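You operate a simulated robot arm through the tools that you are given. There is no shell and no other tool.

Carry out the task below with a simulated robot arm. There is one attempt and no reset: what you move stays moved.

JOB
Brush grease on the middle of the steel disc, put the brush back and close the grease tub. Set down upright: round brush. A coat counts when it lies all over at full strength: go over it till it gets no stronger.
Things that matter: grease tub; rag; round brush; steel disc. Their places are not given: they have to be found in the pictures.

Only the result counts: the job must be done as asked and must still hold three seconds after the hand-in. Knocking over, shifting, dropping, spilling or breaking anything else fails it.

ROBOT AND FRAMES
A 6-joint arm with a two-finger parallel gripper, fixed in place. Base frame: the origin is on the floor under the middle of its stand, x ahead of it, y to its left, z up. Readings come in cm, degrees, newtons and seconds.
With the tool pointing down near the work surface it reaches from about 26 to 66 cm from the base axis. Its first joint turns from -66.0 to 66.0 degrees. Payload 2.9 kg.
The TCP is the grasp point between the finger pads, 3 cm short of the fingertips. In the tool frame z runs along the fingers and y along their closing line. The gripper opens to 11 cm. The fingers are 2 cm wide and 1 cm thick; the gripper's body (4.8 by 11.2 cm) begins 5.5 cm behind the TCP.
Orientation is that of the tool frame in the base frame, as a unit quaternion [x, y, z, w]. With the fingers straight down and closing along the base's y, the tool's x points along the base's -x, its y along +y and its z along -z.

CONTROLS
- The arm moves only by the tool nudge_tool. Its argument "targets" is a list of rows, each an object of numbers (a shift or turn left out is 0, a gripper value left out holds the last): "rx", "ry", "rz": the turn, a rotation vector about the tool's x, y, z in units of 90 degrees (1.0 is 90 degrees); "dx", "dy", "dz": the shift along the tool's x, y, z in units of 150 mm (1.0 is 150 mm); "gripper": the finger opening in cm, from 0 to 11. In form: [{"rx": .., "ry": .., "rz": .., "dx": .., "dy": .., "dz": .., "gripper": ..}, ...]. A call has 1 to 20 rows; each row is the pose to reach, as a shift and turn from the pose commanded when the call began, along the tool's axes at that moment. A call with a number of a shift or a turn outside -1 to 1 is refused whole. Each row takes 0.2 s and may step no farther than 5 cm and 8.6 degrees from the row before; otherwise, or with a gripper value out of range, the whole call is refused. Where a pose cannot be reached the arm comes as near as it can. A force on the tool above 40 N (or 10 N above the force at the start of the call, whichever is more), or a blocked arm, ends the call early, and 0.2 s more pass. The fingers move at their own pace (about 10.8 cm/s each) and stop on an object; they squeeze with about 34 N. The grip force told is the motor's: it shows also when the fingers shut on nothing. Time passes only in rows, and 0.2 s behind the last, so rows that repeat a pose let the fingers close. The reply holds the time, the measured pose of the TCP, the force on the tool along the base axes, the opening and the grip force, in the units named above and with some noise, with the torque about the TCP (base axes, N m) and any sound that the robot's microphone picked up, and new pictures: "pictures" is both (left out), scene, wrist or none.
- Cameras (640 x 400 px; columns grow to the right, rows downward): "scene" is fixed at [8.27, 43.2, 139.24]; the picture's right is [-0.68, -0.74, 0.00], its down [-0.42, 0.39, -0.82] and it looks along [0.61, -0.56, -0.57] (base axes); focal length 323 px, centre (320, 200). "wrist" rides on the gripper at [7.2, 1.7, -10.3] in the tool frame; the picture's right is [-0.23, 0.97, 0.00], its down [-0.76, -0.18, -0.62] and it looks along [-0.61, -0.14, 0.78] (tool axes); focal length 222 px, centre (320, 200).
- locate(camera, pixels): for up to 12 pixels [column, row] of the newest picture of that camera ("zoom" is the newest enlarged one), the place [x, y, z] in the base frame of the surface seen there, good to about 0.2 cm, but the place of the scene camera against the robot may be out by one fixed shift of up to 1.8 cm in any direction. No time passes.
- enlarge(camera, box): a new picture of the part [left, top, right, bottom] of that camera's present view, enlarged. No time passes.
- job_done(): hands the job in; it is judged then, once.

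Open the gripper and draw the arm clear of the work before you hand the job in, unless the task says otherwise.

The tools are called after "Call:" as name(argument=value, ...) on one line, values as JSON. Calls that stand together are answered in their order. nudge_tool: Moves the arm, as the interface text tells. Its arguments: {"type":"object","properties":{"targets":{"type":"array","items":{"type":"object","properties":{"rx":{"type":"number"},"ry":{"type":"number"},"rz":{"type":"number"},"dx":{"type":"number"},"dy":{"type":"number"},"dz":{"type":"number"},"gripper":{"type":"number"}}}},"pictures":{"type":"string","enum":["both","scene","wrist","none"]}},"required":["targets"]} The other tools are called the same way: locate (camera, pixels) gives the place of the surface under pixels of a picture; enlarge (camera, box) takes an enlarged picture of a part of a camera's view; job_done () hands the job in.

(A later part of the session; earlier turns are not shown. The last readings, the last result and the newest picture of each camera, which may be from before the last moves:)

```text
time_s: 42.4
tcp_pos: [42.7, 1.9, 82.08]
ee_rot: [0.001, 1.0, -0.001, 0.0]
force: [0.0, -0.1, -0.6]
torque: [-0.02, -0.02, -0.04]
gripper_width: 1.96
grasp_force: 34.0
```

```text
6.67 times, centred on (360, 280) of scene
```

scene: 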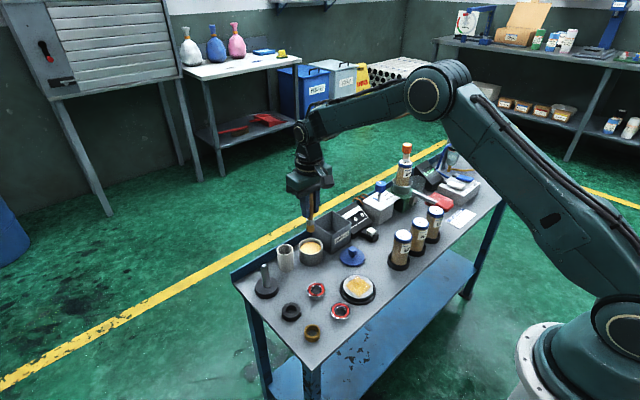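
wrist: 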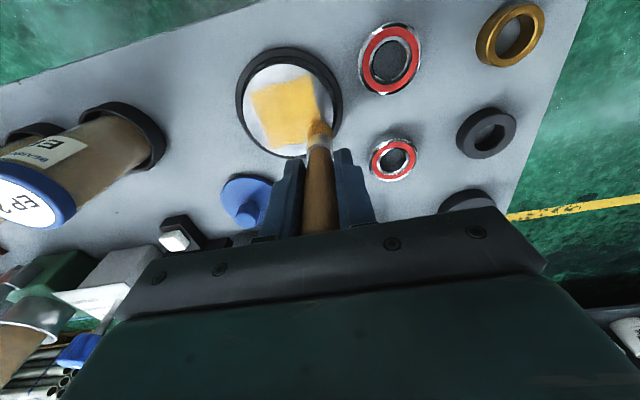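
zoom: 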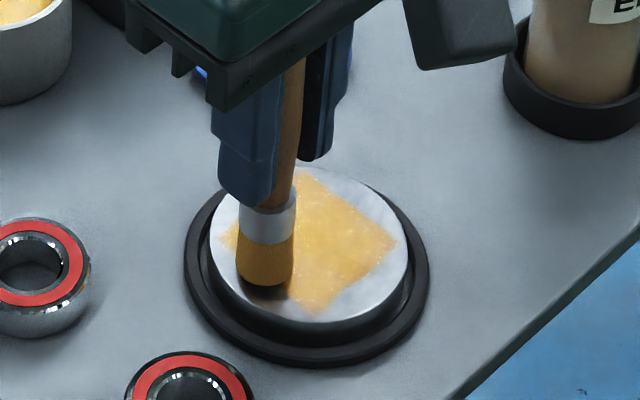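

The upper half looks stronger. I'll finish the raster over the near half with slightly more pressure.

Call:
nudge_tool(targets=[{"dx": 0.04, "dy": 0.0, "dz": 0.002, "gripper": 0.5}, {"dx": 0.04, "dy": -0.1, "dz": 0.002, "gripper": 0.5}, {"dx": 0.04, "dy": -0.193, "dz": 0.002, "gripper": 0.5}, {"dx": 0.04, "dy": -0.293, "dz": 0.002, "gripper": 0.5}, {"dx": 0.08, "dy": -0.293, "dz": 0.002, "gripper": 0.5}, {"dx": 0.08, "dy": -0.193, "dz": 0.002, "gripper": 0.5}, {"dx": 0.08, "dy": -0.1, "dz": 0.002, "gripper": 0.5}, {"dx": 0.08, "dy": 0.0, "dz": 0.002, "gripper": 0.5}, {"dx": 0.12, "dy": 0.0, "dz": 0.002, "gripper": 0.5}, {"dx": 0.12, "dy": -0.1, "dz": 0.002, "gripper": 0.5}, {"dx": 0.12, "dy": -0.193, "dz": 0.002, "gripper": 0.5}, {"dx": 0.12, "dy": -0.293, "dz": 0.002, "gripper": 0.5}, {"dx": 0.154, "dy": -0.293, "dz": 0.002, "gripper": 0.5}, {"dx": 0.154, "dy": -0.193, "dz": 0.002, "gripper": 0.5}, {"dx": 0.154, "dy": -0.1, "dz": 0.002, "gripper": 0.5}, {"dx": 0.154, "dy": 0.0, "dz": 0.002, "gripper": 0.5}], pictures="none")

Call:
nudge_tool(targets=[{"dz": -0.1, "gripper": 0.5}, {"dz": -0.35, "gripper": 0.5}, {"dx": -0.3, "dy": -0.04, "dz": -0.4, "gripper": 0.5}, {"dx": -0.6, "dy": -0.07, "dz": -0.45, "gripper": 0.5}, {"dx": -0.85, "dy": -0.09, "dz": -0.5, "gripper": 0.5}], pictures="both")

Call:
enlarge(camera="scene", box=[330, 265, 390, 310])

```text
time_s: 45.8
tcp_pos: [40.44, 1.72, 82.19]
ee_rot: [0.0, 1.0, 0.0, 0.0]
force: [0.5, -0.3, -0.5]
torque: [0.03, 0.01, 0.0]
gripper_width: 1.91
grasp_force: 33.7
```

```text
time_s: 47.0
tcp_pos: [53.2, 0.53, 89.67]
ee_rot: [0.0, 1.0, 0.0, 0.001]
force: [-0.3, 0.3, -0.2]
torque: [-0.02, 0.03, -0.03]
gripper_width: 1.96
grasp_force: 34.2
```

scene: 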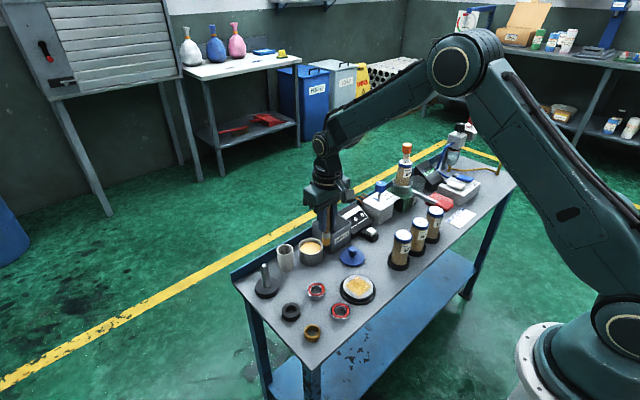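
wrist: 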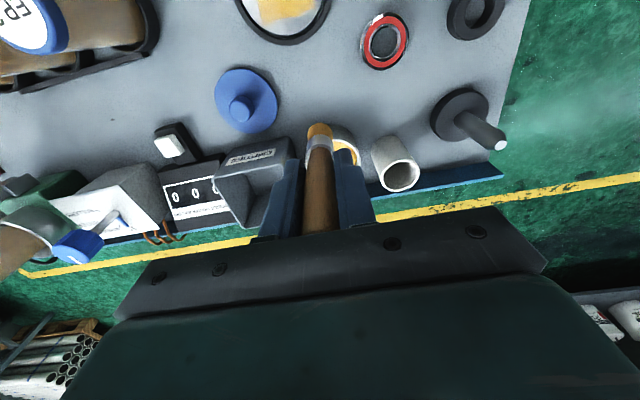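

```text
8.89 times, centred on (360, 288) of scene
```

zoom: 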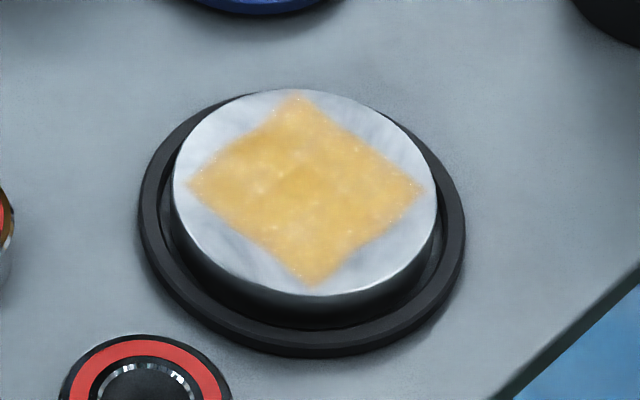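

The coat looks the same as before this pass, which suggests it is saturated. I'll get a closer wrist-camera view of it with the brush to one side.

Call:
nudge_tool(targets=[{"dx": 0.25, "dy": 0.15, "dz": 0.0, "gripper": 0.5}, {"dx": 0.45, "dy": 0.3, "dz": 0.05, "gripper": 0.5}, {"dx": 0.6, "dy": 0.4, "dz": 0.15, "gripper": 0.5}], pictures="wrist")

Call:
enlarge(camera="wrist", box=[180, 50, 300, 150])

```text
time_s: 47.8
tcp_pos: [44.32, 6.49, 87.4]
ee_rot: [0.0, 1.0, 0.001, 0.0]
force: [0.2, -0.8, 0.5]
torque: [0.0, -0.02, -0.02]
gripper_width: 1.94
grasp_force: 33.7
```

wrist: 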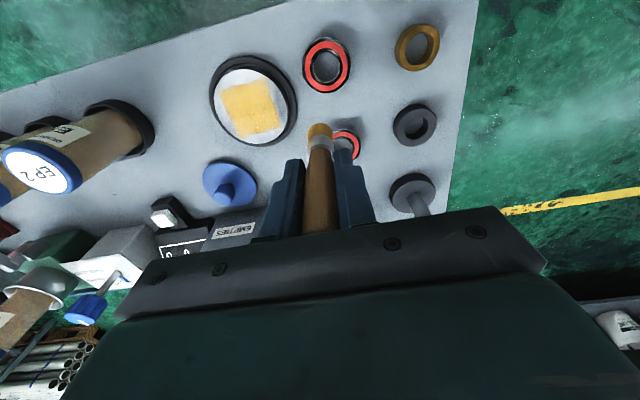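

```text
4.00 times, centred on (240, 100) of wrist
```

zoom: 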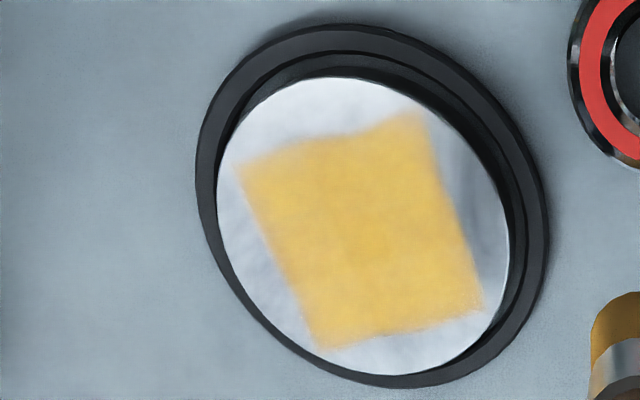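

The patch is quite uniform, with its left edge (y≈-2.9) slightly lighter. I'll go back for one more full pass with confirmed contact, including the edges, and compare.

Call:
nudge_tool(targets=[{"dx": 0.05, "dy": -0.23, "gripper": 0.5}, {"dx": 0.096, "dy": -0.456, "gripper": 0.5}, {"dx": 0.096, "dy": -0.456, "dz": 0.2, "gripper": 0.5}, {"dx": 0.096, "dy": -0.456, "dz": 0.32, "gripper": 0.5}, {"dx": 0.096, "dy": -0.456, "dz": 0.343, "gripper": 0.5}], pictures="none")

Call:
nudge_tool(targets=[{"dz": 0.004, "gripper": 0.5}, {"dz": 0.008, "gripper": 0.5}], pictures="none")

```text
time_s: 49.0
tcp_pos: [42.63, -0.33, 82.21]
ee_rot: [0.001, 1.0, 0.0, 0.0]
force: [0.2, 0.5, -0.5]
torque: [-0.05, 0.02, -0.01]
gripper_width: 1.97
grasp_force: 34.2
```

```text
time_s: 49.6
tcp_pos: [42.66, -0.24, 82.11]
ee_rot: [0.001, 1.0, 0.0, 0.0]
force: [-2.4, 0.2, 9.5]
torque: [0.08, 0.13, 0.03]
gripper_width: 1.95
grasp_force: 34.4
```

Contact is 9.5 N. I'll run the first half of the full pass, covering x 44.4 down to 42.3.

Call:
nudge_tool(targets=[{"dx": -0.113, "dy": 0.146, "gripper": 0.5}, {"dx": -0.113, "dy": 0.046, "gripper": 0.5}, {"dx": -0.113, "dy": -0.047, "gripper": 0.5}, {"dx": -0.113, "dy": -0.158, "gripper": 0.5}, {"dx": -0.066, "dy": -0.158, "gripper": 0.5}, {"dx": -0.066, "dy": -0.047, "gripper": 0.5}, {"dx": -0.066, "dy": 0.046, "gripper": 0.5}, {"dx": -0.066, "dy": 0.146, "gripper": 0.5}, {"dx": -0.02, "dy": 0.146, "gripper": 0.5}, {"dx": -0.02, "dy": 0.046, "gripper": 0.5}, {"dx": -0.02, "dy": -0.047, "gripper": 0.5}, {"dx": -0.02, "dy": -0.158, "gripper": 0.5}, {"dx": 0.027, "dy": -0.158, "gripper": 0.5}, {"dx": 0.027, "dy": -0.047, "gripper": 0.5}, {"dx": 0.027, "dy": 0.046, "gripper": 0.5}, {"dx": 0.027, "dy": 0.146, "gripper": 0.5}], pictures="none")

```text
time_s: 53.0
tcp_pos: [42.36, 1.9, 82.15]
ee_rot: [0.0, 1.0, 0.0, -0.001]
force: [0.0, -0.7, -0.8]
torque: [-0.02, 0.01, 0.0]
gripper_width: 1.95
grasp_force: 34.7
```

I'll continue with the second half (x 41.6 to 40.4), then lift away for comparison.

Call:
nudge_tool(targets=[{"dx": 0.047, "dy": 0.0, "dz": 0.001, "gripper": 0.5}, {"dx": 0.047, "dy": -0.1, "dz": 0.001, "gripper": 0.5}, {"dx": 0.047, "dy": -0.193, "dz": 0.001, "gripper": 0.5}, {"dx": 0.047, "dy": -0.304, "dz": 0.001, "gripper": 0.5}, {"dx": 0.093, "dy": -0.304, "dz": 0.001, "gripper": 0.5}, {"dx": 0.093, "dy": -0.193, "dz": 0.001, "gripper": 0.5}, {"dx": 0.093, "dy": -0.1, "dz": 0.001, "gripper": 0.5}, {"dx": 0.093, "dy": 0.0, "dz": 0.001, "gripper": 0.5}, {"dx": 0.13, "dy": 0.0, "dz": 0.001, "gripper": 0.5}, {"dx": 0.13, "dy": -0.1, "dz": 0.001, "gripper": 0.5}, {"dx": 0.13, "dy": -0.193, "dz": 0.001, "gripper": 0.5}, {"dx": 0.13, "dy": -0.304, "dz": 0.001, "gripper": 0.5}, {"dx": 0.08, "dy": -0.25, "dz": 0.001, "gripper": 0.5}, {"dx": 0.0, "dy": -0.3, "dz": 0.001, "gripper": 0.5}, {"dx": -0.1, "dy": -0.3, "dz": 0.001, "gripper": 0.5}], pictures="none")

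Call:
nudge_tool(targets=[{"dz": -0.2, "gripper": 0.5}, {"dx": -0.02, "dy": 0.2, "dz": -0.35, "gripper": 0.5}, {"dx": -0.04, "dy": 0.45, "dz": -0.35, "gripper": 0.5}, {"dx": -0.04, "dy": 0.6, "dz": -0.35, "gripper": 0.5}], pictures="both")

Call:
enlarge(camera="wrist", box=[180, 50, 300, 150])

Call:
enlarge(camera="scene", box=[330, 265, 390, 310])

```text
time_s: 56.2
tcp_pos: [43.79, -2.89, 82.13]
ee_rot: [0.001, 1.0, 0.0, 0.0]
force: [-3.1, -0.3, 13.4]
torque: [-0.04, 0.31, 0.01]
gripper_width: 1.94
grasp_force: 33.6
```

```text
time_s: 57.2
tcp_pos: [44.56, 6.54, 87.37]
ee_rot: [0.0, 1.0, 0.0, 0.0]
force: [-0.5, 0.4, 0.7]
torque: [-0.02, 0.0, 0.01]
gripper_width: 1.93
grasp_force: 33.6
```

scene: 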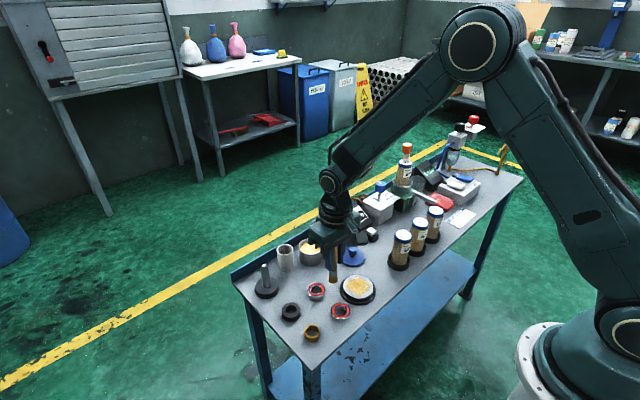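
wrist: 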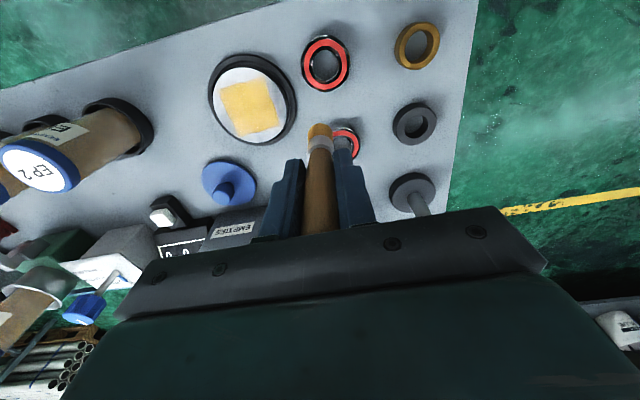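

```text
4.00 times, centred on (240, 100) of wrist
```

zoom: 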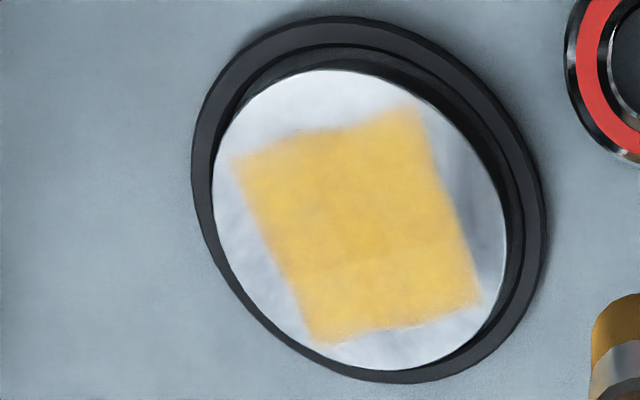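

```text
8.89 times, centred on (360, 288) of scene
```

zoom: 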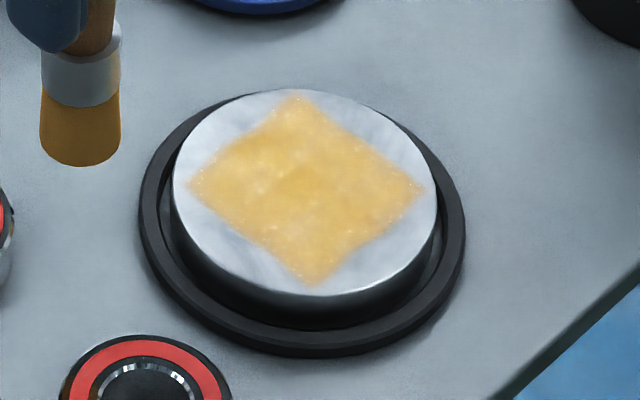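

The coat is unchanged from before the last pass, so it is at full strength all over. I'll carry the brush back toward the cup, high up.

Call:
nudge_tool(targets=[{"dx": -0.1, "dy": 0.02, "dz": -0.2, "gripper": 0.5}, {"dx": -0.35, "dy": 0.05, "dz": -0.22, "gripper": 0.5}, {"dx": -0.6, "dy": 0.08, "dz": -0.22, "gripper": 0.5}, {"dx": -0.85, "dy": 0.11, "dz": -0.22, "gripper": 0.5}, {"dx": -1.0, "dy": 0.125, "dz": -0.22, "gripper": 0.5}], pictures="none")

Call:
nudge_tool(targets=[{"dx": -0.128, "gripper": 0.5}, {"dx": -0.128, "dz": 0.05, "gripper": 0.5}, {"dx": -0.128, "dz": 0.05, "gripper": 0.5}], pictures="both")

Call:
enlarge(camera="wrist", box=[240, 70, 400, 210])

Call:
enlarge(camera="scene", box=[250, 190, 330, 280])

```text
time_s: 58.4
tcp_pos: [59.48, 8.45, 90.85]
ee_rot: [0.0, 1.0, 0.0, 0.0]
force: [-0.7, 0.0, -0.5]
torque: [-0.03, 0.05, 0.04]
gripper_width: 1.95
grasp_force: 34.5
```

```text
time_s: 59.2
tcp_pos: [61.38, 8.24, 89.94]
ee_rot: [0.0, 1.0, 0.0, 0.0]
force: [0.2, 0.6, -0.2]
torque: [-0.05, 0.01, -0.02]
gripper_width: 1.94
grasp_force: 33.7
```

scene: 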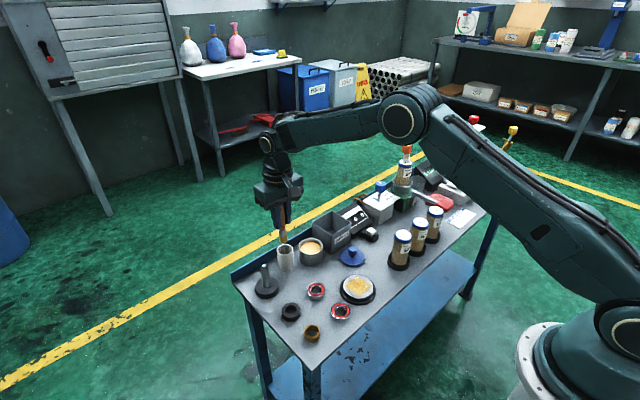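
wrist: 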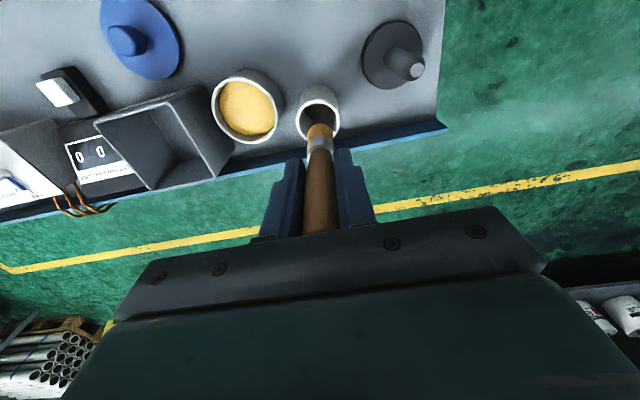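

```text
2.86 times, centred on (320, 140) of wrist
```

zoom: 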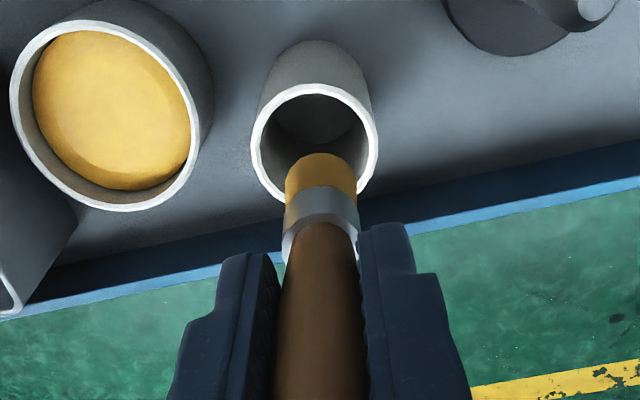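

```text
4.44 times, centred on (290, 235) of scene
```

zoom: 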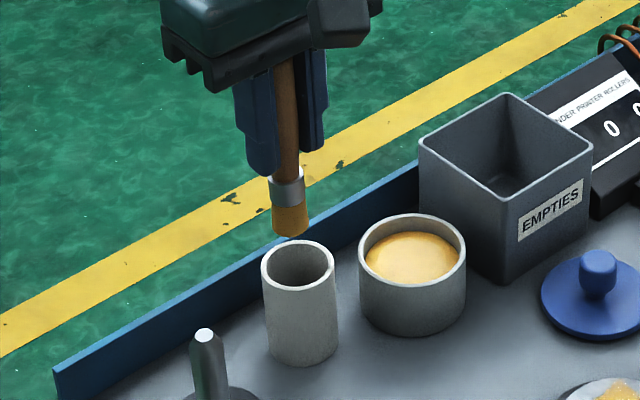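

The brush is over the cup. I'll locate the bristle sides and the cup rim in the wrist view to check alignment before lowering.

Call:
locate(camera="wrist", pixels=[[309, 132], [332, 132], [320, 126], [320, 128], [296.5, 121], [339.5, 122], [318, 101], [320, 145], [311, 150], [332, 149], [304, 107], [334, 108]])

```text
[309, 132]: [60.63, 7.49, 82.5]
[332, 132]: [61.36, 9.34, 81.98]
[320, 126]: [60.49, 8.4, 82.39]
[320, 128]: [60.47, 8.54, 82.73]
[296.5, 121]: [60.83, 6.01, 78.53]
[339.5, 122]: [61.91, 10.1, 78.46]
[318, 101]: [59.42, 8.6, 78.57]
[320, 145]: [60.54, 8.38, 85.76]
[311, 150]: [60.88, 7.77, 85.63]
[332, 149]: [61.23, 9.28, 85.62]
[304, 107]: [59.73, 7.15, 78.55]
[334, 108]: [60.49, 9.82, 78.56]
```

The brush sits about 0.3 cm too far in +y relative to the cup centre (61.4,8.08). I'll correct that and lower it into the cup, keeping the fingertips above the rim.

Call:
nudge_tool(targets=[{"dy": -0.019, "gripper": 0.5}, {"dy": -0.019, "dz": 0.12, "gripper": 0.5}, {"dy": -0.019, "dz": 0.24, "gripper": 0.5}], pictures="both")

Call:
enlarge(camera="wrist", box=[240, 70, 400, 210])

Call:
enlarge(camera="scene", box=[250, 190, 330, 280])

```text
time_s: 60.0
tcp_pos: [61.3, 7.77, 86.33]
ee_rot: [0.001, 1.0, 0.0, 0.0]
force: [0.7, 0.1, -0.5]
torque: [0.01, -0.01, 0.0]
gripper_width: 1.96
grasp_force: 34.2
```

scene: 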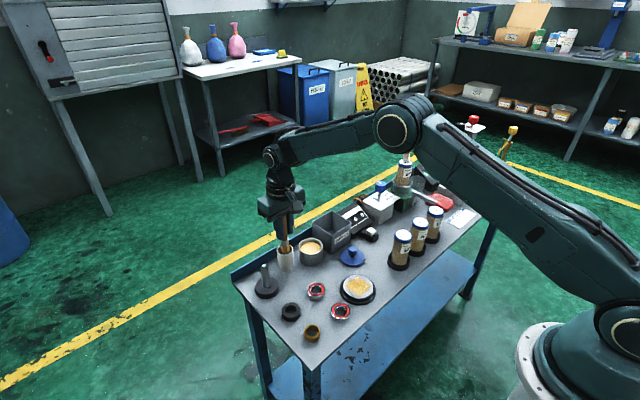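
wrist: 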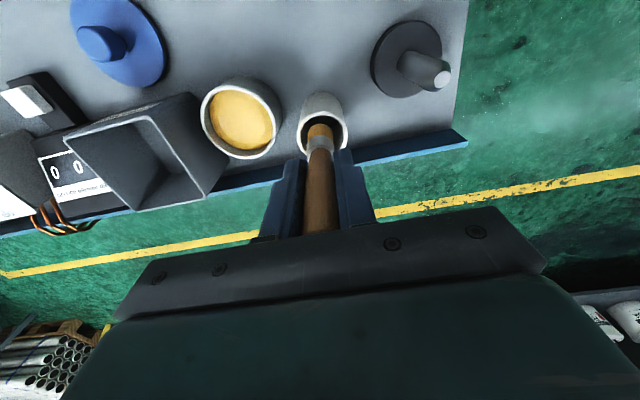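

```text
2.86 times, centred on (320, 140) of wrist
```

zoom: 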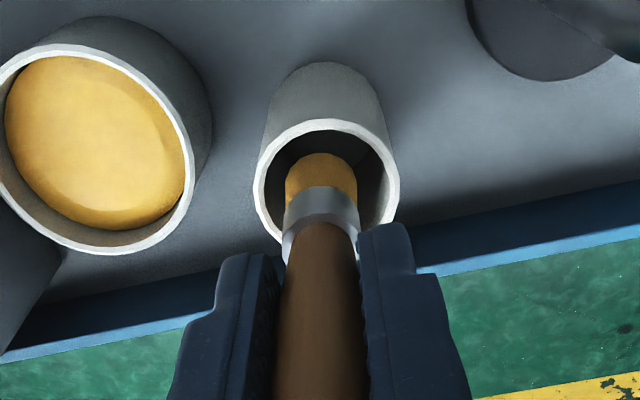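

```text
4.44 times, centred on (290, 235) of scene
```

zoom: 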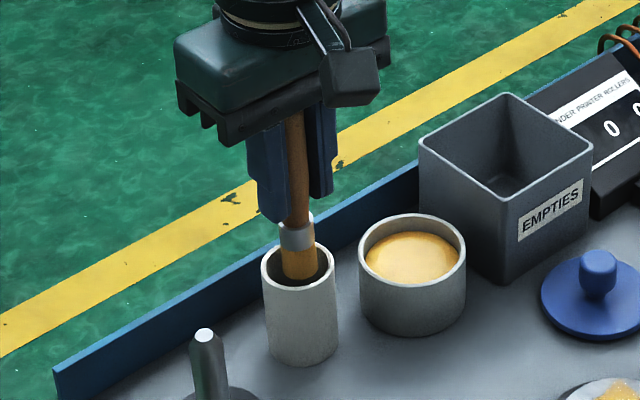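

The brush is inside the cup mouth and well centred in both views. I'll lower until the fingertips are just above the rim (TCP z≈81.7).

Call:
nudge_tool(targets=[{"dy": 0.005, "dz": 0.12, "gripper": 0.5}, {"dy": 0.005, "dz": 0.2, "gripper": 0.5}, {"dy": 0.005, "dz": 0.26, "gripper": 0.5}, {"dy": 0.005, "dz": 0.295, "gripper": 0.5}, {"dy": 0.005, "dz": 0.305, "gripper": 0.5}], pictures="both")

Call:
enlarge(camera="wrist", box=[260, 80, 380, 185])

Call:
enlarge(camera="scene", box=[260, 210, 320, 280])

```text
time_s: 61.2
tcp_pos: [61.33, 8.06, 81.64]
ee_rot: [0.0, 1.0, 0.0, 0.0]
force: [-0.1, 0.6, 0.0]
torque: [0.02, -0.03, -0.01]
gripper_width: 1.94
grasp_force: 34.3
```

scene: 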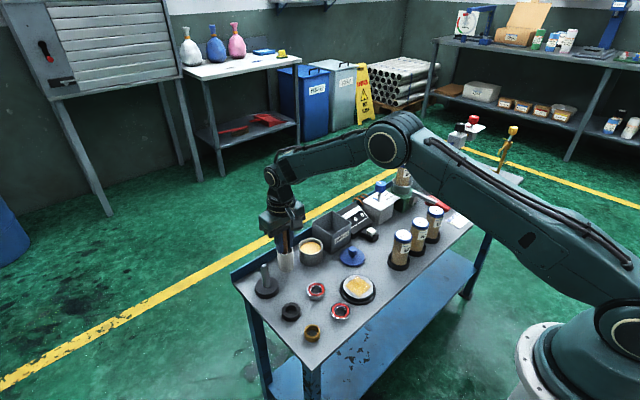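
wrist: 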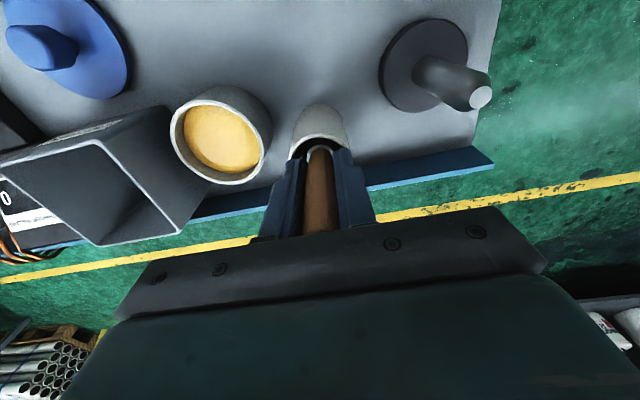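

```text
3.81 times, centred on (320, 132) of wrist
```

zoom: 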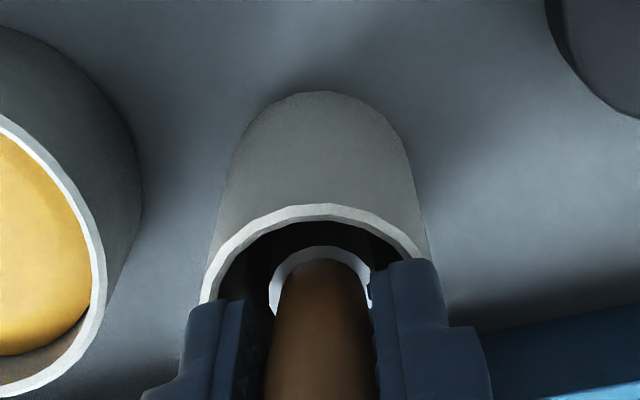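

```text
5.71 times, centred on (290, 245) of scene
```

zoom: 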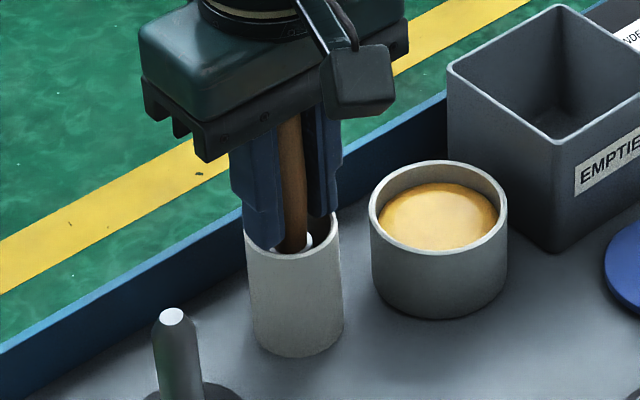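

No contact yet: the fingertips are just above the rim and the brush tip is a few millimetres off the cup floor. I'll loosen the fingers only slightly, so the handle slides down between them and stays guided.

Call:
nudge_tool(targets=[{"dz": 0.004, "gripper": 0.5}, {"dz": 0.004, "gripper": 2.15}, {"dz": 0.004, "gripper": 2.15}, {"dz": 0.004, "gripper": 2.3}, {"dz": 0.004, "gripper": 2.3}], pictures="both")

Call:
enlarge(camera="wrist", box=[260, 80, 380, 185])

Call:
enlarge(camera="scene", box=[260, 210, 320, 280])

```text
time_s: 62.4
tcp_pos: [61.28, 8.04, 81.61]
ee_rot: [-0.001, 1.0, 0.0, 0.0]
force: [0.0, -0.6, -0.8]
torque: [0.01, -0.01, 0.01]
gripper_width: 2.3
grasp_force: 0.1
```

scene: 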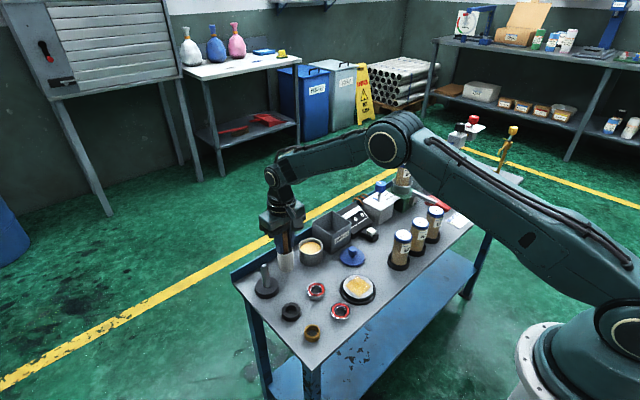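
wrist: 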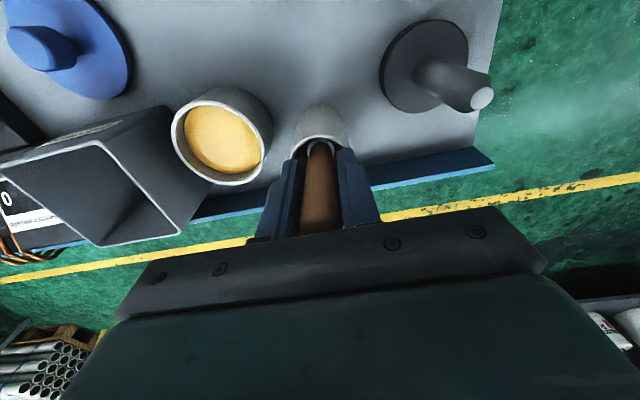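

```text
3.81 times, centred on (320, 132) of wrist
```

zoom: 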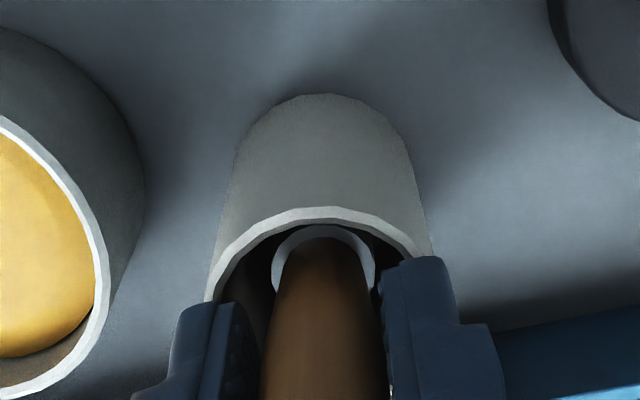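

```text
5.71 times, centred on (290, 245) of scene
```

zoom: 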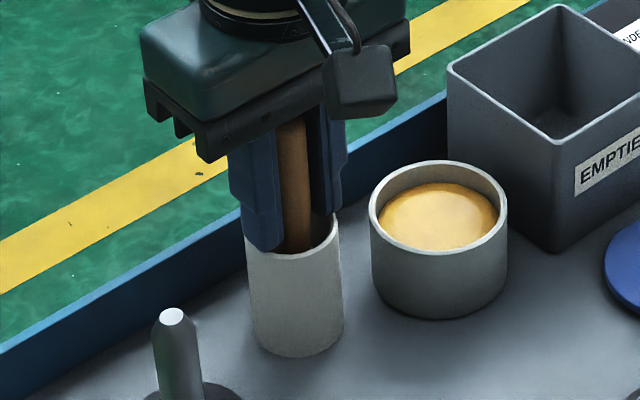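

The brush slid down. The handle now looks closer to the wrist camera, so I'll locate points along it to check whether it leans in x.

Call:
locate(camera="wrist", pixels=[[321, 142], [321, 146], [321, 155], [321, 165], [321, 175], [321, 190], [320, 205], [320, 220], [309, 200], [334, 200], [312, 160], [331, 160]])

Call:
locate(camera="scene", pixels=[[287, 232], [287, 236], [287, 240], [287, 244], [288, 250], [288, 252], [294, 255], [304, 255]])

```text
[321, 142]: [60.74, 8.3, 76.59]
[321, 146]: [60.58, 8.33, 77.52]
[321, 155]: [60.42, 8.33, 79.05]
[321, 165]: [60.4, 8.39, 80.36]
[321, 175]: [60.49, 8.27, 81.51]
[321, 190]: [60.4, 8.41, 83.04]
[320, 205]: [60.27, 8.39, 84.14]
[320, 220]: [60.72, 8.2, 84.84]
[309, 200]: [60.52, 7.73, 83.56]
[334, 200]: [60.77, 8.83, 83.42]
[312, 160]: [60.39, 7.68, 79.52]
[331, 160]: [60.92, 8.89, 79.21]
```

```text
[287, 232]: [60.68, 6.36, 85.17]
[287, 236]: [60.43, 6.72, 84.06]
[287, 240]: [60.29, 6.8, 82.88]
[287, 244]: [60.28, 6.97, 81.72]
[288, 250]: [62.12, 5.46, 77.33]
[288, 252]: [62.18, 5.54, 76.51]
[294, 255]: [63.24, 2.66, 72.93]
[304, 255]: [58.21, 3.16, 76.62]
```

The handle front stays at x≈60.4 all along its height and the top is at z 84.84, its original height. So the brush stands upright on the cup floor. I'll open further and rise straight up.

Call:
nudge_tool(targets=[{"gripper": 3.0}, {"gripper": 4.0}, {"dz": -0.15, "gripper": 4.0}, {"dz": -0.4, "gripper": 4.0}, {"dz": -0.6, "gripper": 4.0}], pictures="both")

Call:
enlarge(camera="scene", box=[250, 210, 330, 280])

Call:
enlarge(camera="wrist", box=[220, 60, 420, 240])

```text
time_s: 63.6
tcp_pos: [61.47, 8.0, 90.83]
ee_rot: [0.0, 1.0, 0.001, 0.0]
force: [-0.2, 0.0, -0.1]
torque: [0.04, -0.02, 0.05]
gripper_width: 4.03
grasp_force: 0.1
```

scene: 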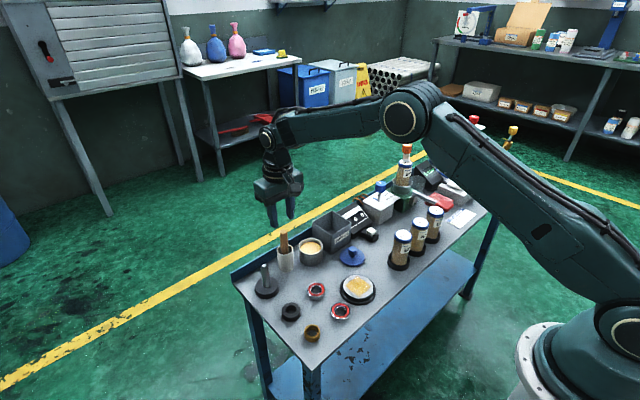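
wrist: 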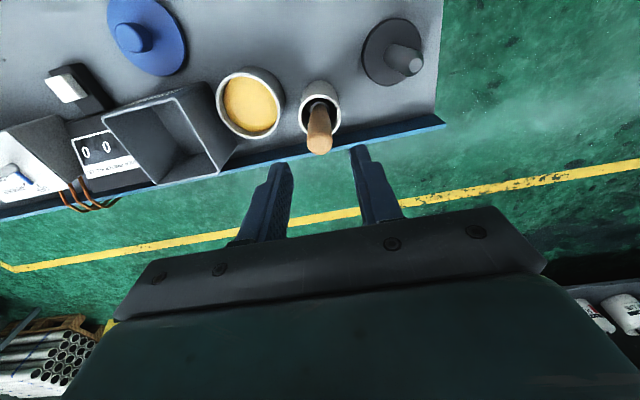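

```text
5.71 times, centred on (290, 245) of scene
```

zoom: 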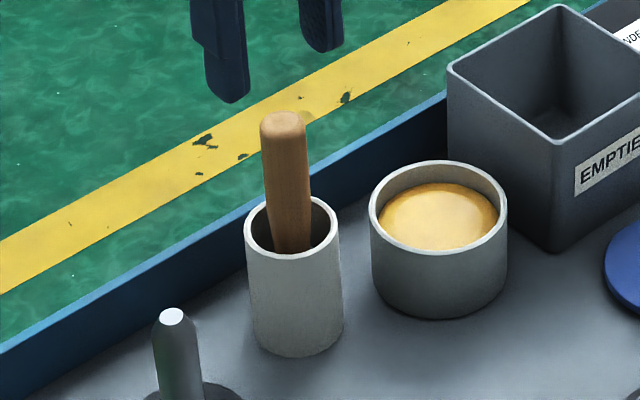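

```text
2.22 times, centred on (320, 150) of wrist
```

zoom: 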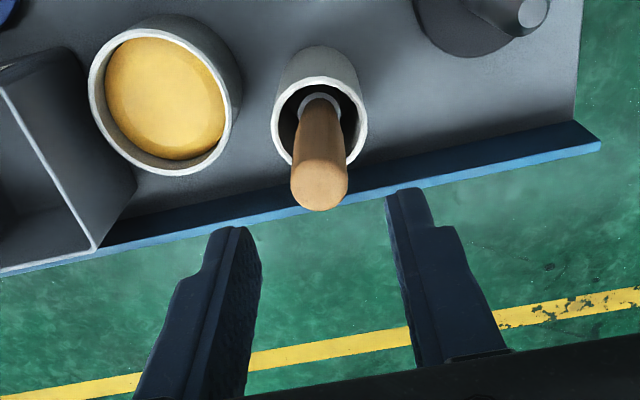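

The brush stands upright in the cup. Now for the lid: I'll move back to a hover above it at (51,-7.8).

Call:
nudge_tool(targets=[{"dx": 0.15, "dy": -0.25, "gripper": 4}, {"dx": 0.35, "dy": -0.5, "gripper": 4}, {"dx": 0.55, "dy": -0.75, "gripper": 4}, {"dx": 0.69, "dy": -1.0, "gripper": 4}], pictures="none")

Call:
nudge_tool(targets=[{"dx": 0.1, "dy": -0.054, "dz": 0.1, "gripper": 4}, {"dx": 0.1, "dy": -0.054, "dz": 0.2, "gripper": 4}], pictures="both")

Call:
enlarge(camera="wrist", box=[220, 60, 420, 240])

```text
time_s: 64.6
tcp_pos: [50.96, -7.12, 90.75]
ee_rot: [-0.001, 1.0, 0.0, 0.001]
force: [0.9, 0.4, 0.3]
torque: [-0.02, -0.03, -0.02]
gripper_width: 4.01
grasp_force: 0.1
```

```text
time_s: 65.2
tcp_pos: [49.44, -7.8, 87.8]
ee_rot: [0.0, 1.0, 0.0, 0.0]
force: [-0.3, 0.0, -0.4]
torque: [-0.03, -0.01, -0.02]
gripper_width: 3.99
grasp_force: 0.0
```

scene: 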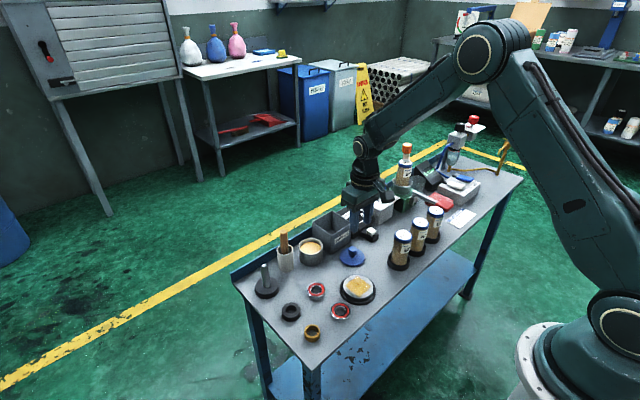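
wrist: 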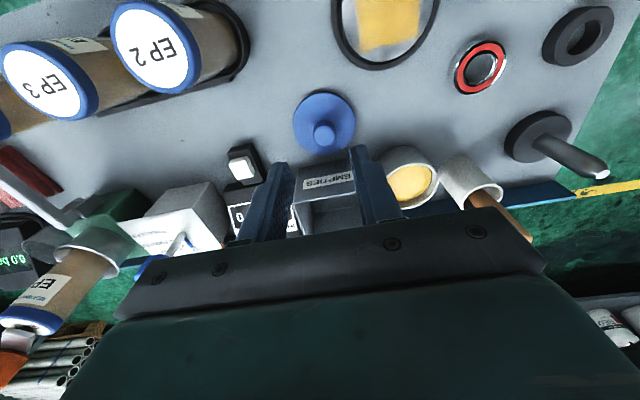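

```text
2.22 times, centred on (320, 150) of wrist
```

zoom: 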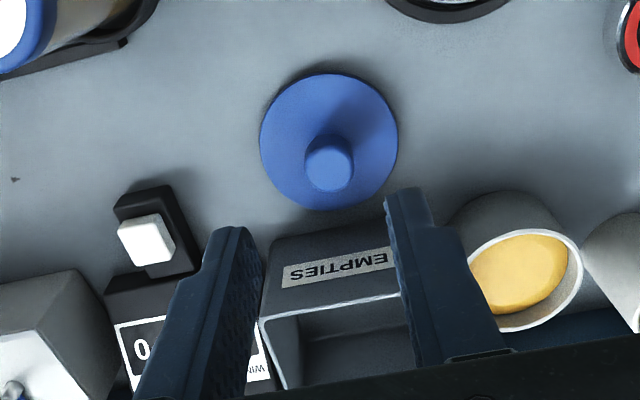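

The knob is at zoom (330,163). I'll locate the knob and the lid edges.

Call:
locate(camera="zoom", pixels=[[330, 170], [306, 160], [354, 160], [330, 138], [330, 188], [262, 140], [396, 140], [325, 76], [330, 207], [490, 290], [520, 233], [575, 265]])

```text
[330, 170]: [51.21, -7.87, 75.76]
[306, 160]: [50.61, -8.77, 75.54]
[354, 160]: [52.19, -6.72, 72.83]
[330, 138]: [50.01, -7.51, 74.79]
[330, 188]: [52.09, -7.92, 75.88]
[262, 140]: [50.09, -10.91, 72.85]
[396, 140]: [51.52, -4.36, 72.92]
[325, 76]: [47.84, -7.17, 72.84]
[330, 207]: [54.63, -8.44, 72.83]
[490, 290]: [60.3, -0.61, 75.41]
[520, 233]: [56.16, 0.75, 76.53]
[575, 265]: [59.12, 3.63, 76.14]
```

The knob centre is about (51.03,-7.8). I'll come over it and descend to TCP z≈76.35 with the fingers open to 4.

Call:
nudge_tool(targets=[{"dx": -0.102, "dy": 0.002, "dz": 0.15, "gripper": 4}, {"dx": -0.103, "dy": 0.002, "dz": 0.4, "gripper": 4}, {"dx": -0.103, "dy": 0.002, "dz": 0.6, "gripper": 4}, {"dx": -0.103, "dy": 0.002, "dz": 0.72, "gripper": 4}, {"dx": -0.103, "dy": 0.002, "dz": 0.753, "gripper": 4}], pictures="both")

Call:
enlarge(camera="scene", box=[310, 215, 390, 270])

Call:
enlarge(camera="wrist", box=[240, 70, 400, 210])

```text
time_s: 66.4
tcp_pos: [50.88, -7.82, 76.25]
ee_rot: [0.0, 1.0, 0.0, 0.0]
force: [-0.6, -0.1, 0.2]
torque: [0.02, 0.0, 0.0]
gripper_width: 4.01
grasp_force: 0.2
```

scene: 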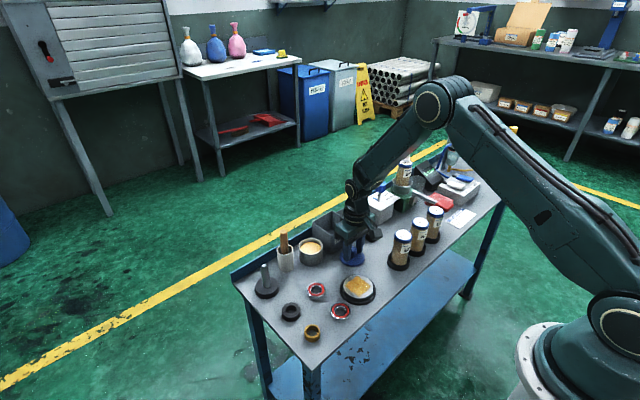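
wrist: 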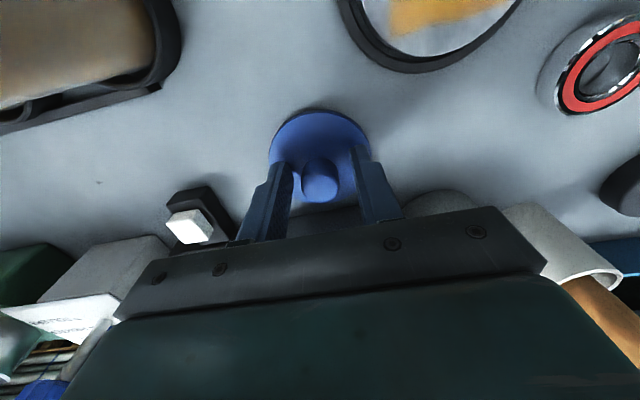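

```text
7.27 times, centred on (350, 242) of scene
```

zoom: 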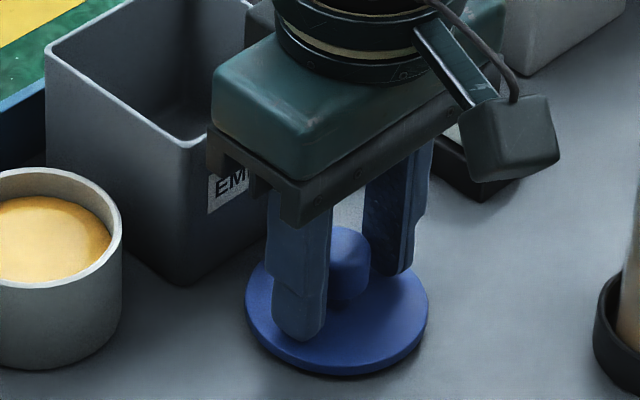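

```text
2.86 times, centred on (320, 140) of wrist
```

zoom: 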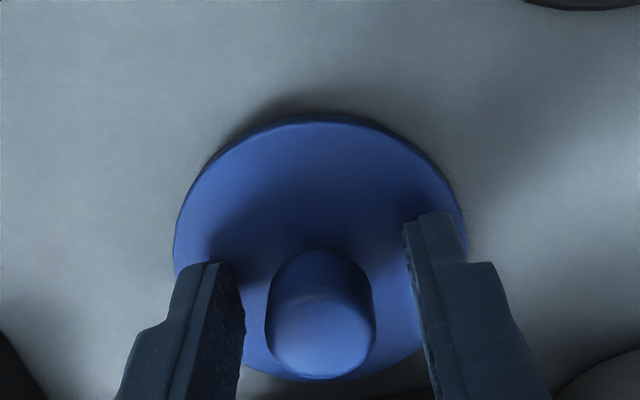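

The fingers straddle the knob and are centred. I'll close on it and lift it.

Call:
nudge_tool(targets=[{"gripper": 0.5}, {"gripper": 0.5}, {"gripper": 0.5}], pictures="none")

Call:
nudge_tool(targets=[{"dz": -0.1, "gripper": 0.5}, {"dz": -0.35, "gripper": 0.5}, {"dz": -0.6, "gripper": 0.5}], pictures="both")

Call:
enlarge(camera="scene", box=[290, 190, 390, 270])

```text
time_s: 67.2
tcp_pos: [50.98, -7.68, 76.11]
ee_rot: [0.0, 1.0, 0.001, -0.001]
force: [-0.2, -0.7, -0.3]
torque: [0.01, 0.01, -0.01]
gripper_width: 2.17
grasp_force: 34.3
```

```text
time_s: 68.0
tcp_pos: [51.16, -7.84, 85.49]
ee_rot: [0.0, 1.0, 0.0, 0.001]
force: [0.1, -0.1, 0.0]
torque: [0.0, 0.01, 0.01]
gripper_width: 2.17
grasp_force: 34.2
```

scene: 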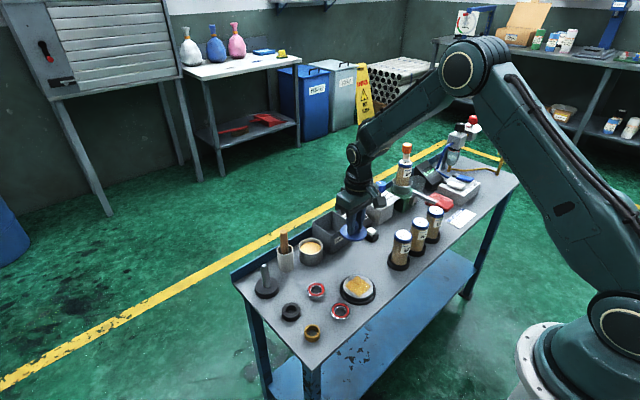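
wrist: 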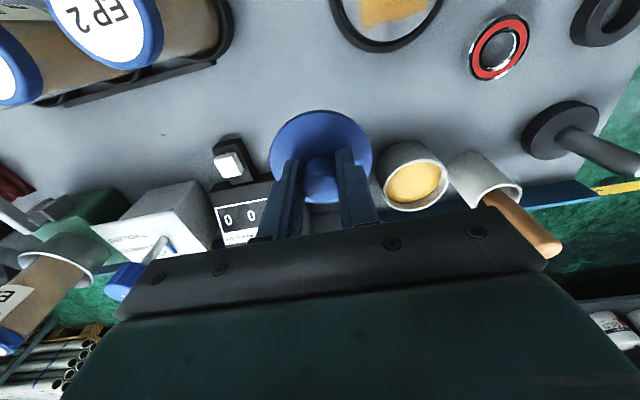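

```text
5.00 times, centred on (340, 230) of scene
```

zoom: 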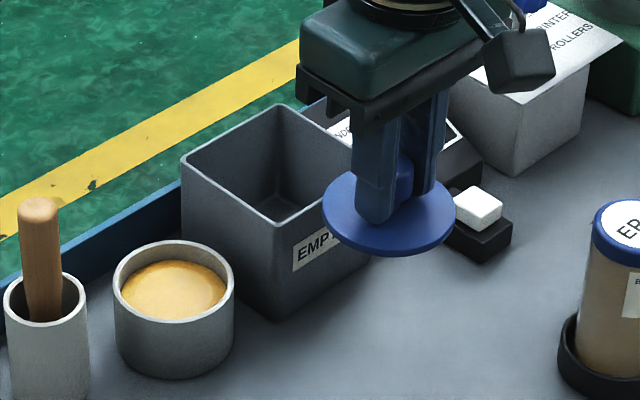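

The lid is gripped again and lifted. I'll carry it to over the tub, first along y and then along x.

Call:
nudge_tool(targets=[{"dy": 0.28, "dz": -0.03, "gripper": 0.5}, {"dy": 0.565, "dz": -0.03, "gripper": 0.5}, {"dx": -0.28, "dy": 0.565, "dz": -0.03, "gripper": 0.5}, {"dx": -0.55, "dy": 0.565, "dz": -0.03, "gripper": 0.5}, {"dx": -0.55, "dy": 0.565, "dz": 0.12, "gripper": 0.5}], pictures="both")

Call:
enlarge(camera="scene", box=[265, 190, 365, 270])

Call:
enlarge(camera="wrist", box=[240, 70, 400, 210])

```text
time_s: 69.2
tcp_pos: [59.61, 0.62, 83.52]
ee_rot: [0.0, 1.0, 0.0, 0.0]
force: [0.9, -0.3, -0.1]
torque: [-0.01, 0.02, 0.03]
gripper_width: 2.19
grasp_force: 34.1
```

scene: 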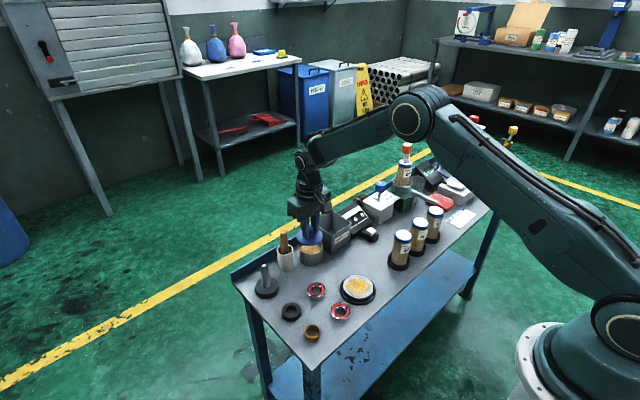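
wrist: 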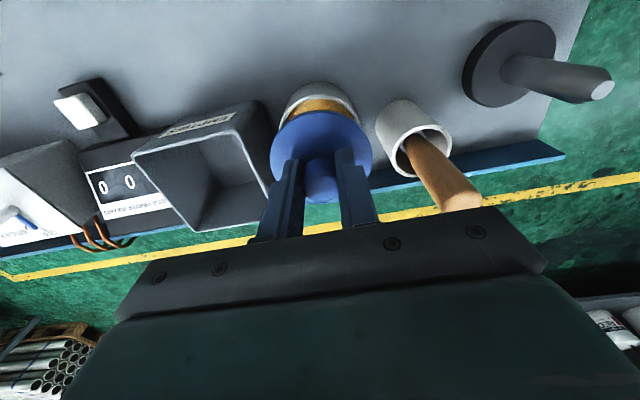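

```text
5.00 times, centred on (315, 230) of scene
```

zoom: 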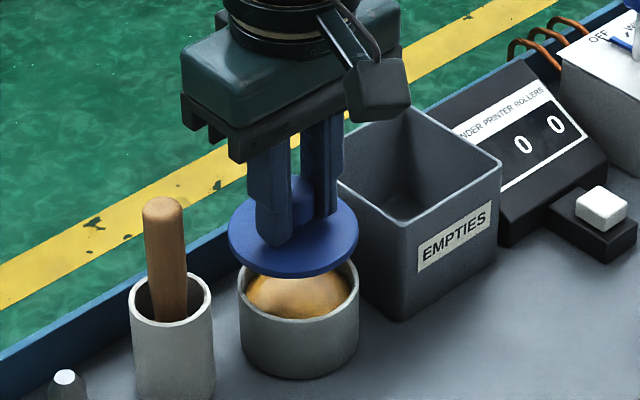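

```text
2.86 times, centred on (320, 140) of wrist
```

zoom: 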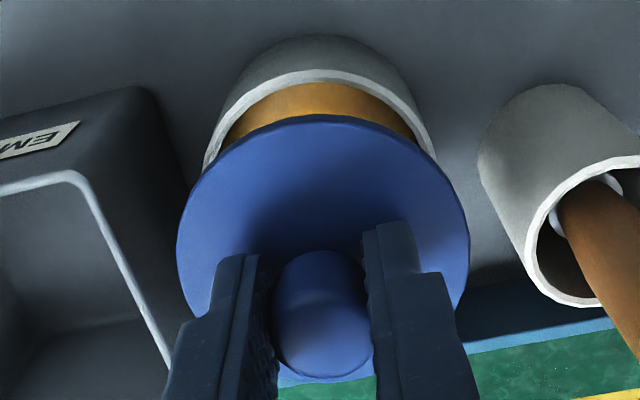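

The lid hovers about 2 cm above the tub. I'll locate the lid edges and tub rim to check alignment.

Call:
locate(camera="zoom", pixels=[[180, 245], [465, 235], [320, 118], [215, 170], [430, 165], [325, 116], [330, 74], [210, 150], [430, 140], [320, 340], [270, 90], [400, 92]])

Call:
nudge_tool(targets=[{"gripper": 0.5}], pictures="none")

```text
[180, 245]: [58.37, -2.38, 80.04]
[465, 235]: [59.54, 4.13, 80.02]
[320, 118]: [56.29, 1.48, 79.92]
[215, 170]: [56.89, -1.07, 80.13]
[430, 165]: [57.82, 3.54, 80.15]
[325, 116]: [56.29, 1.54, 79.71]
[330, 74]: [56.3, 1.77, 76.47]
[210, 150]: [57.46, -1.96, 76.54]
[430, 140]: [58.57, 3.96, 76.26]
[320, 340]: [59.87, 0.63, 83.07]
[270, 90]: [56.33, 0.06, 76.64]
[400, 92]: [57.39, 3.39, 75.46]
```

```text
time_s: 69.6
tcp_pos: [59.56, 0.5, 83.43]
ee_rot: [-0.001, 1.0, 0.0, 0.0]
force: [-0.4, -0.4, -0.8]
torque: [-0.02, -0.01, 0.02]
gripper_width: 2.2
grasp_force: 33.9
```

The lid centre is at about (59.75,0.72) against the tub rim centre at about (59.47,0.73), so the lid is roughly 0.25 cm too far in x. I'll shift back by that and lower closer before checking again.

Call:
nudge_tool(targets=[{"dx": 0.017, "gripper": 0.5}, {"dx": 0.017, "dz": 0.06, "gripper": 0.5}, {"dx": 0.017, "dz": 0.11, "gripper": 0.5}, {"dx": 0.017, "dz": 0.11, "gripper": 0.5}], pictures="both")

Call:
enlarge(camera="scene", box=[275, 205, 345, 265])

Call:
enlarge(camera="wrist", box=[240, 70, 400, 210])

```text
time_s: 70.6
tcp_pos: [58.99, 0.68, 81.86]
ee_rot: [0.0, 1.0, 0.001, 0.0]
force: [0.2, 0.6, 0.4]
torque: [0.04, -0.01, -0.02]
gripper_width: 2.14
grasp_force: 34.0
```

scene: 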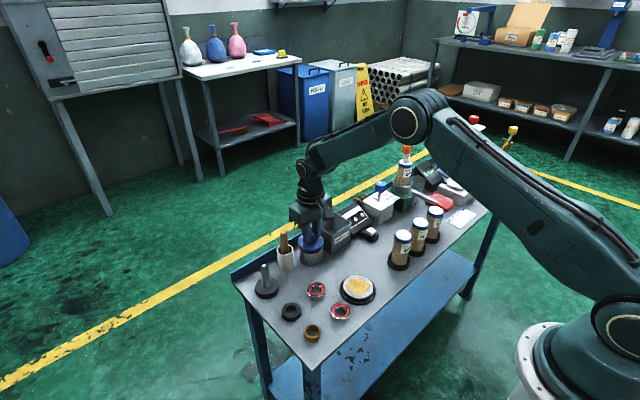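
wrist: 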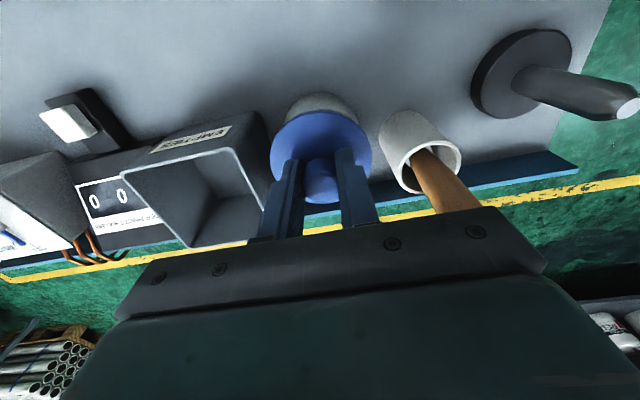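

```text
6.67 times, centred on (310, 235) of scene
```

zoom: 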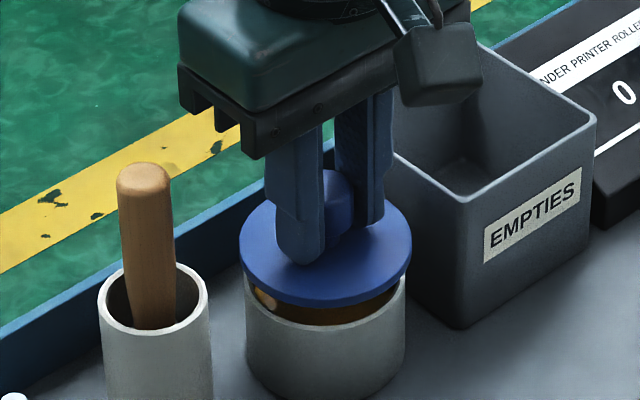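

```text
2.86 times, centred on (320, 140) of wrist
```

zoom: 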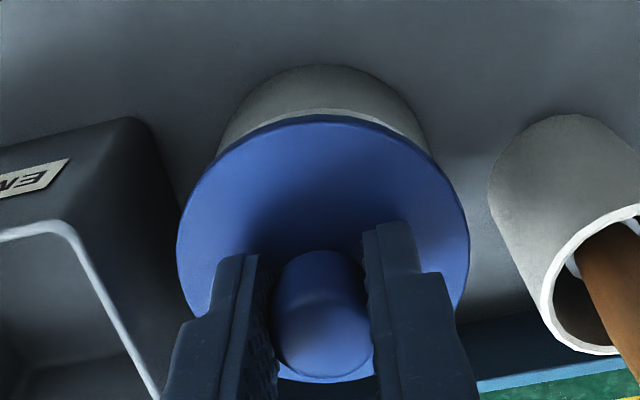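

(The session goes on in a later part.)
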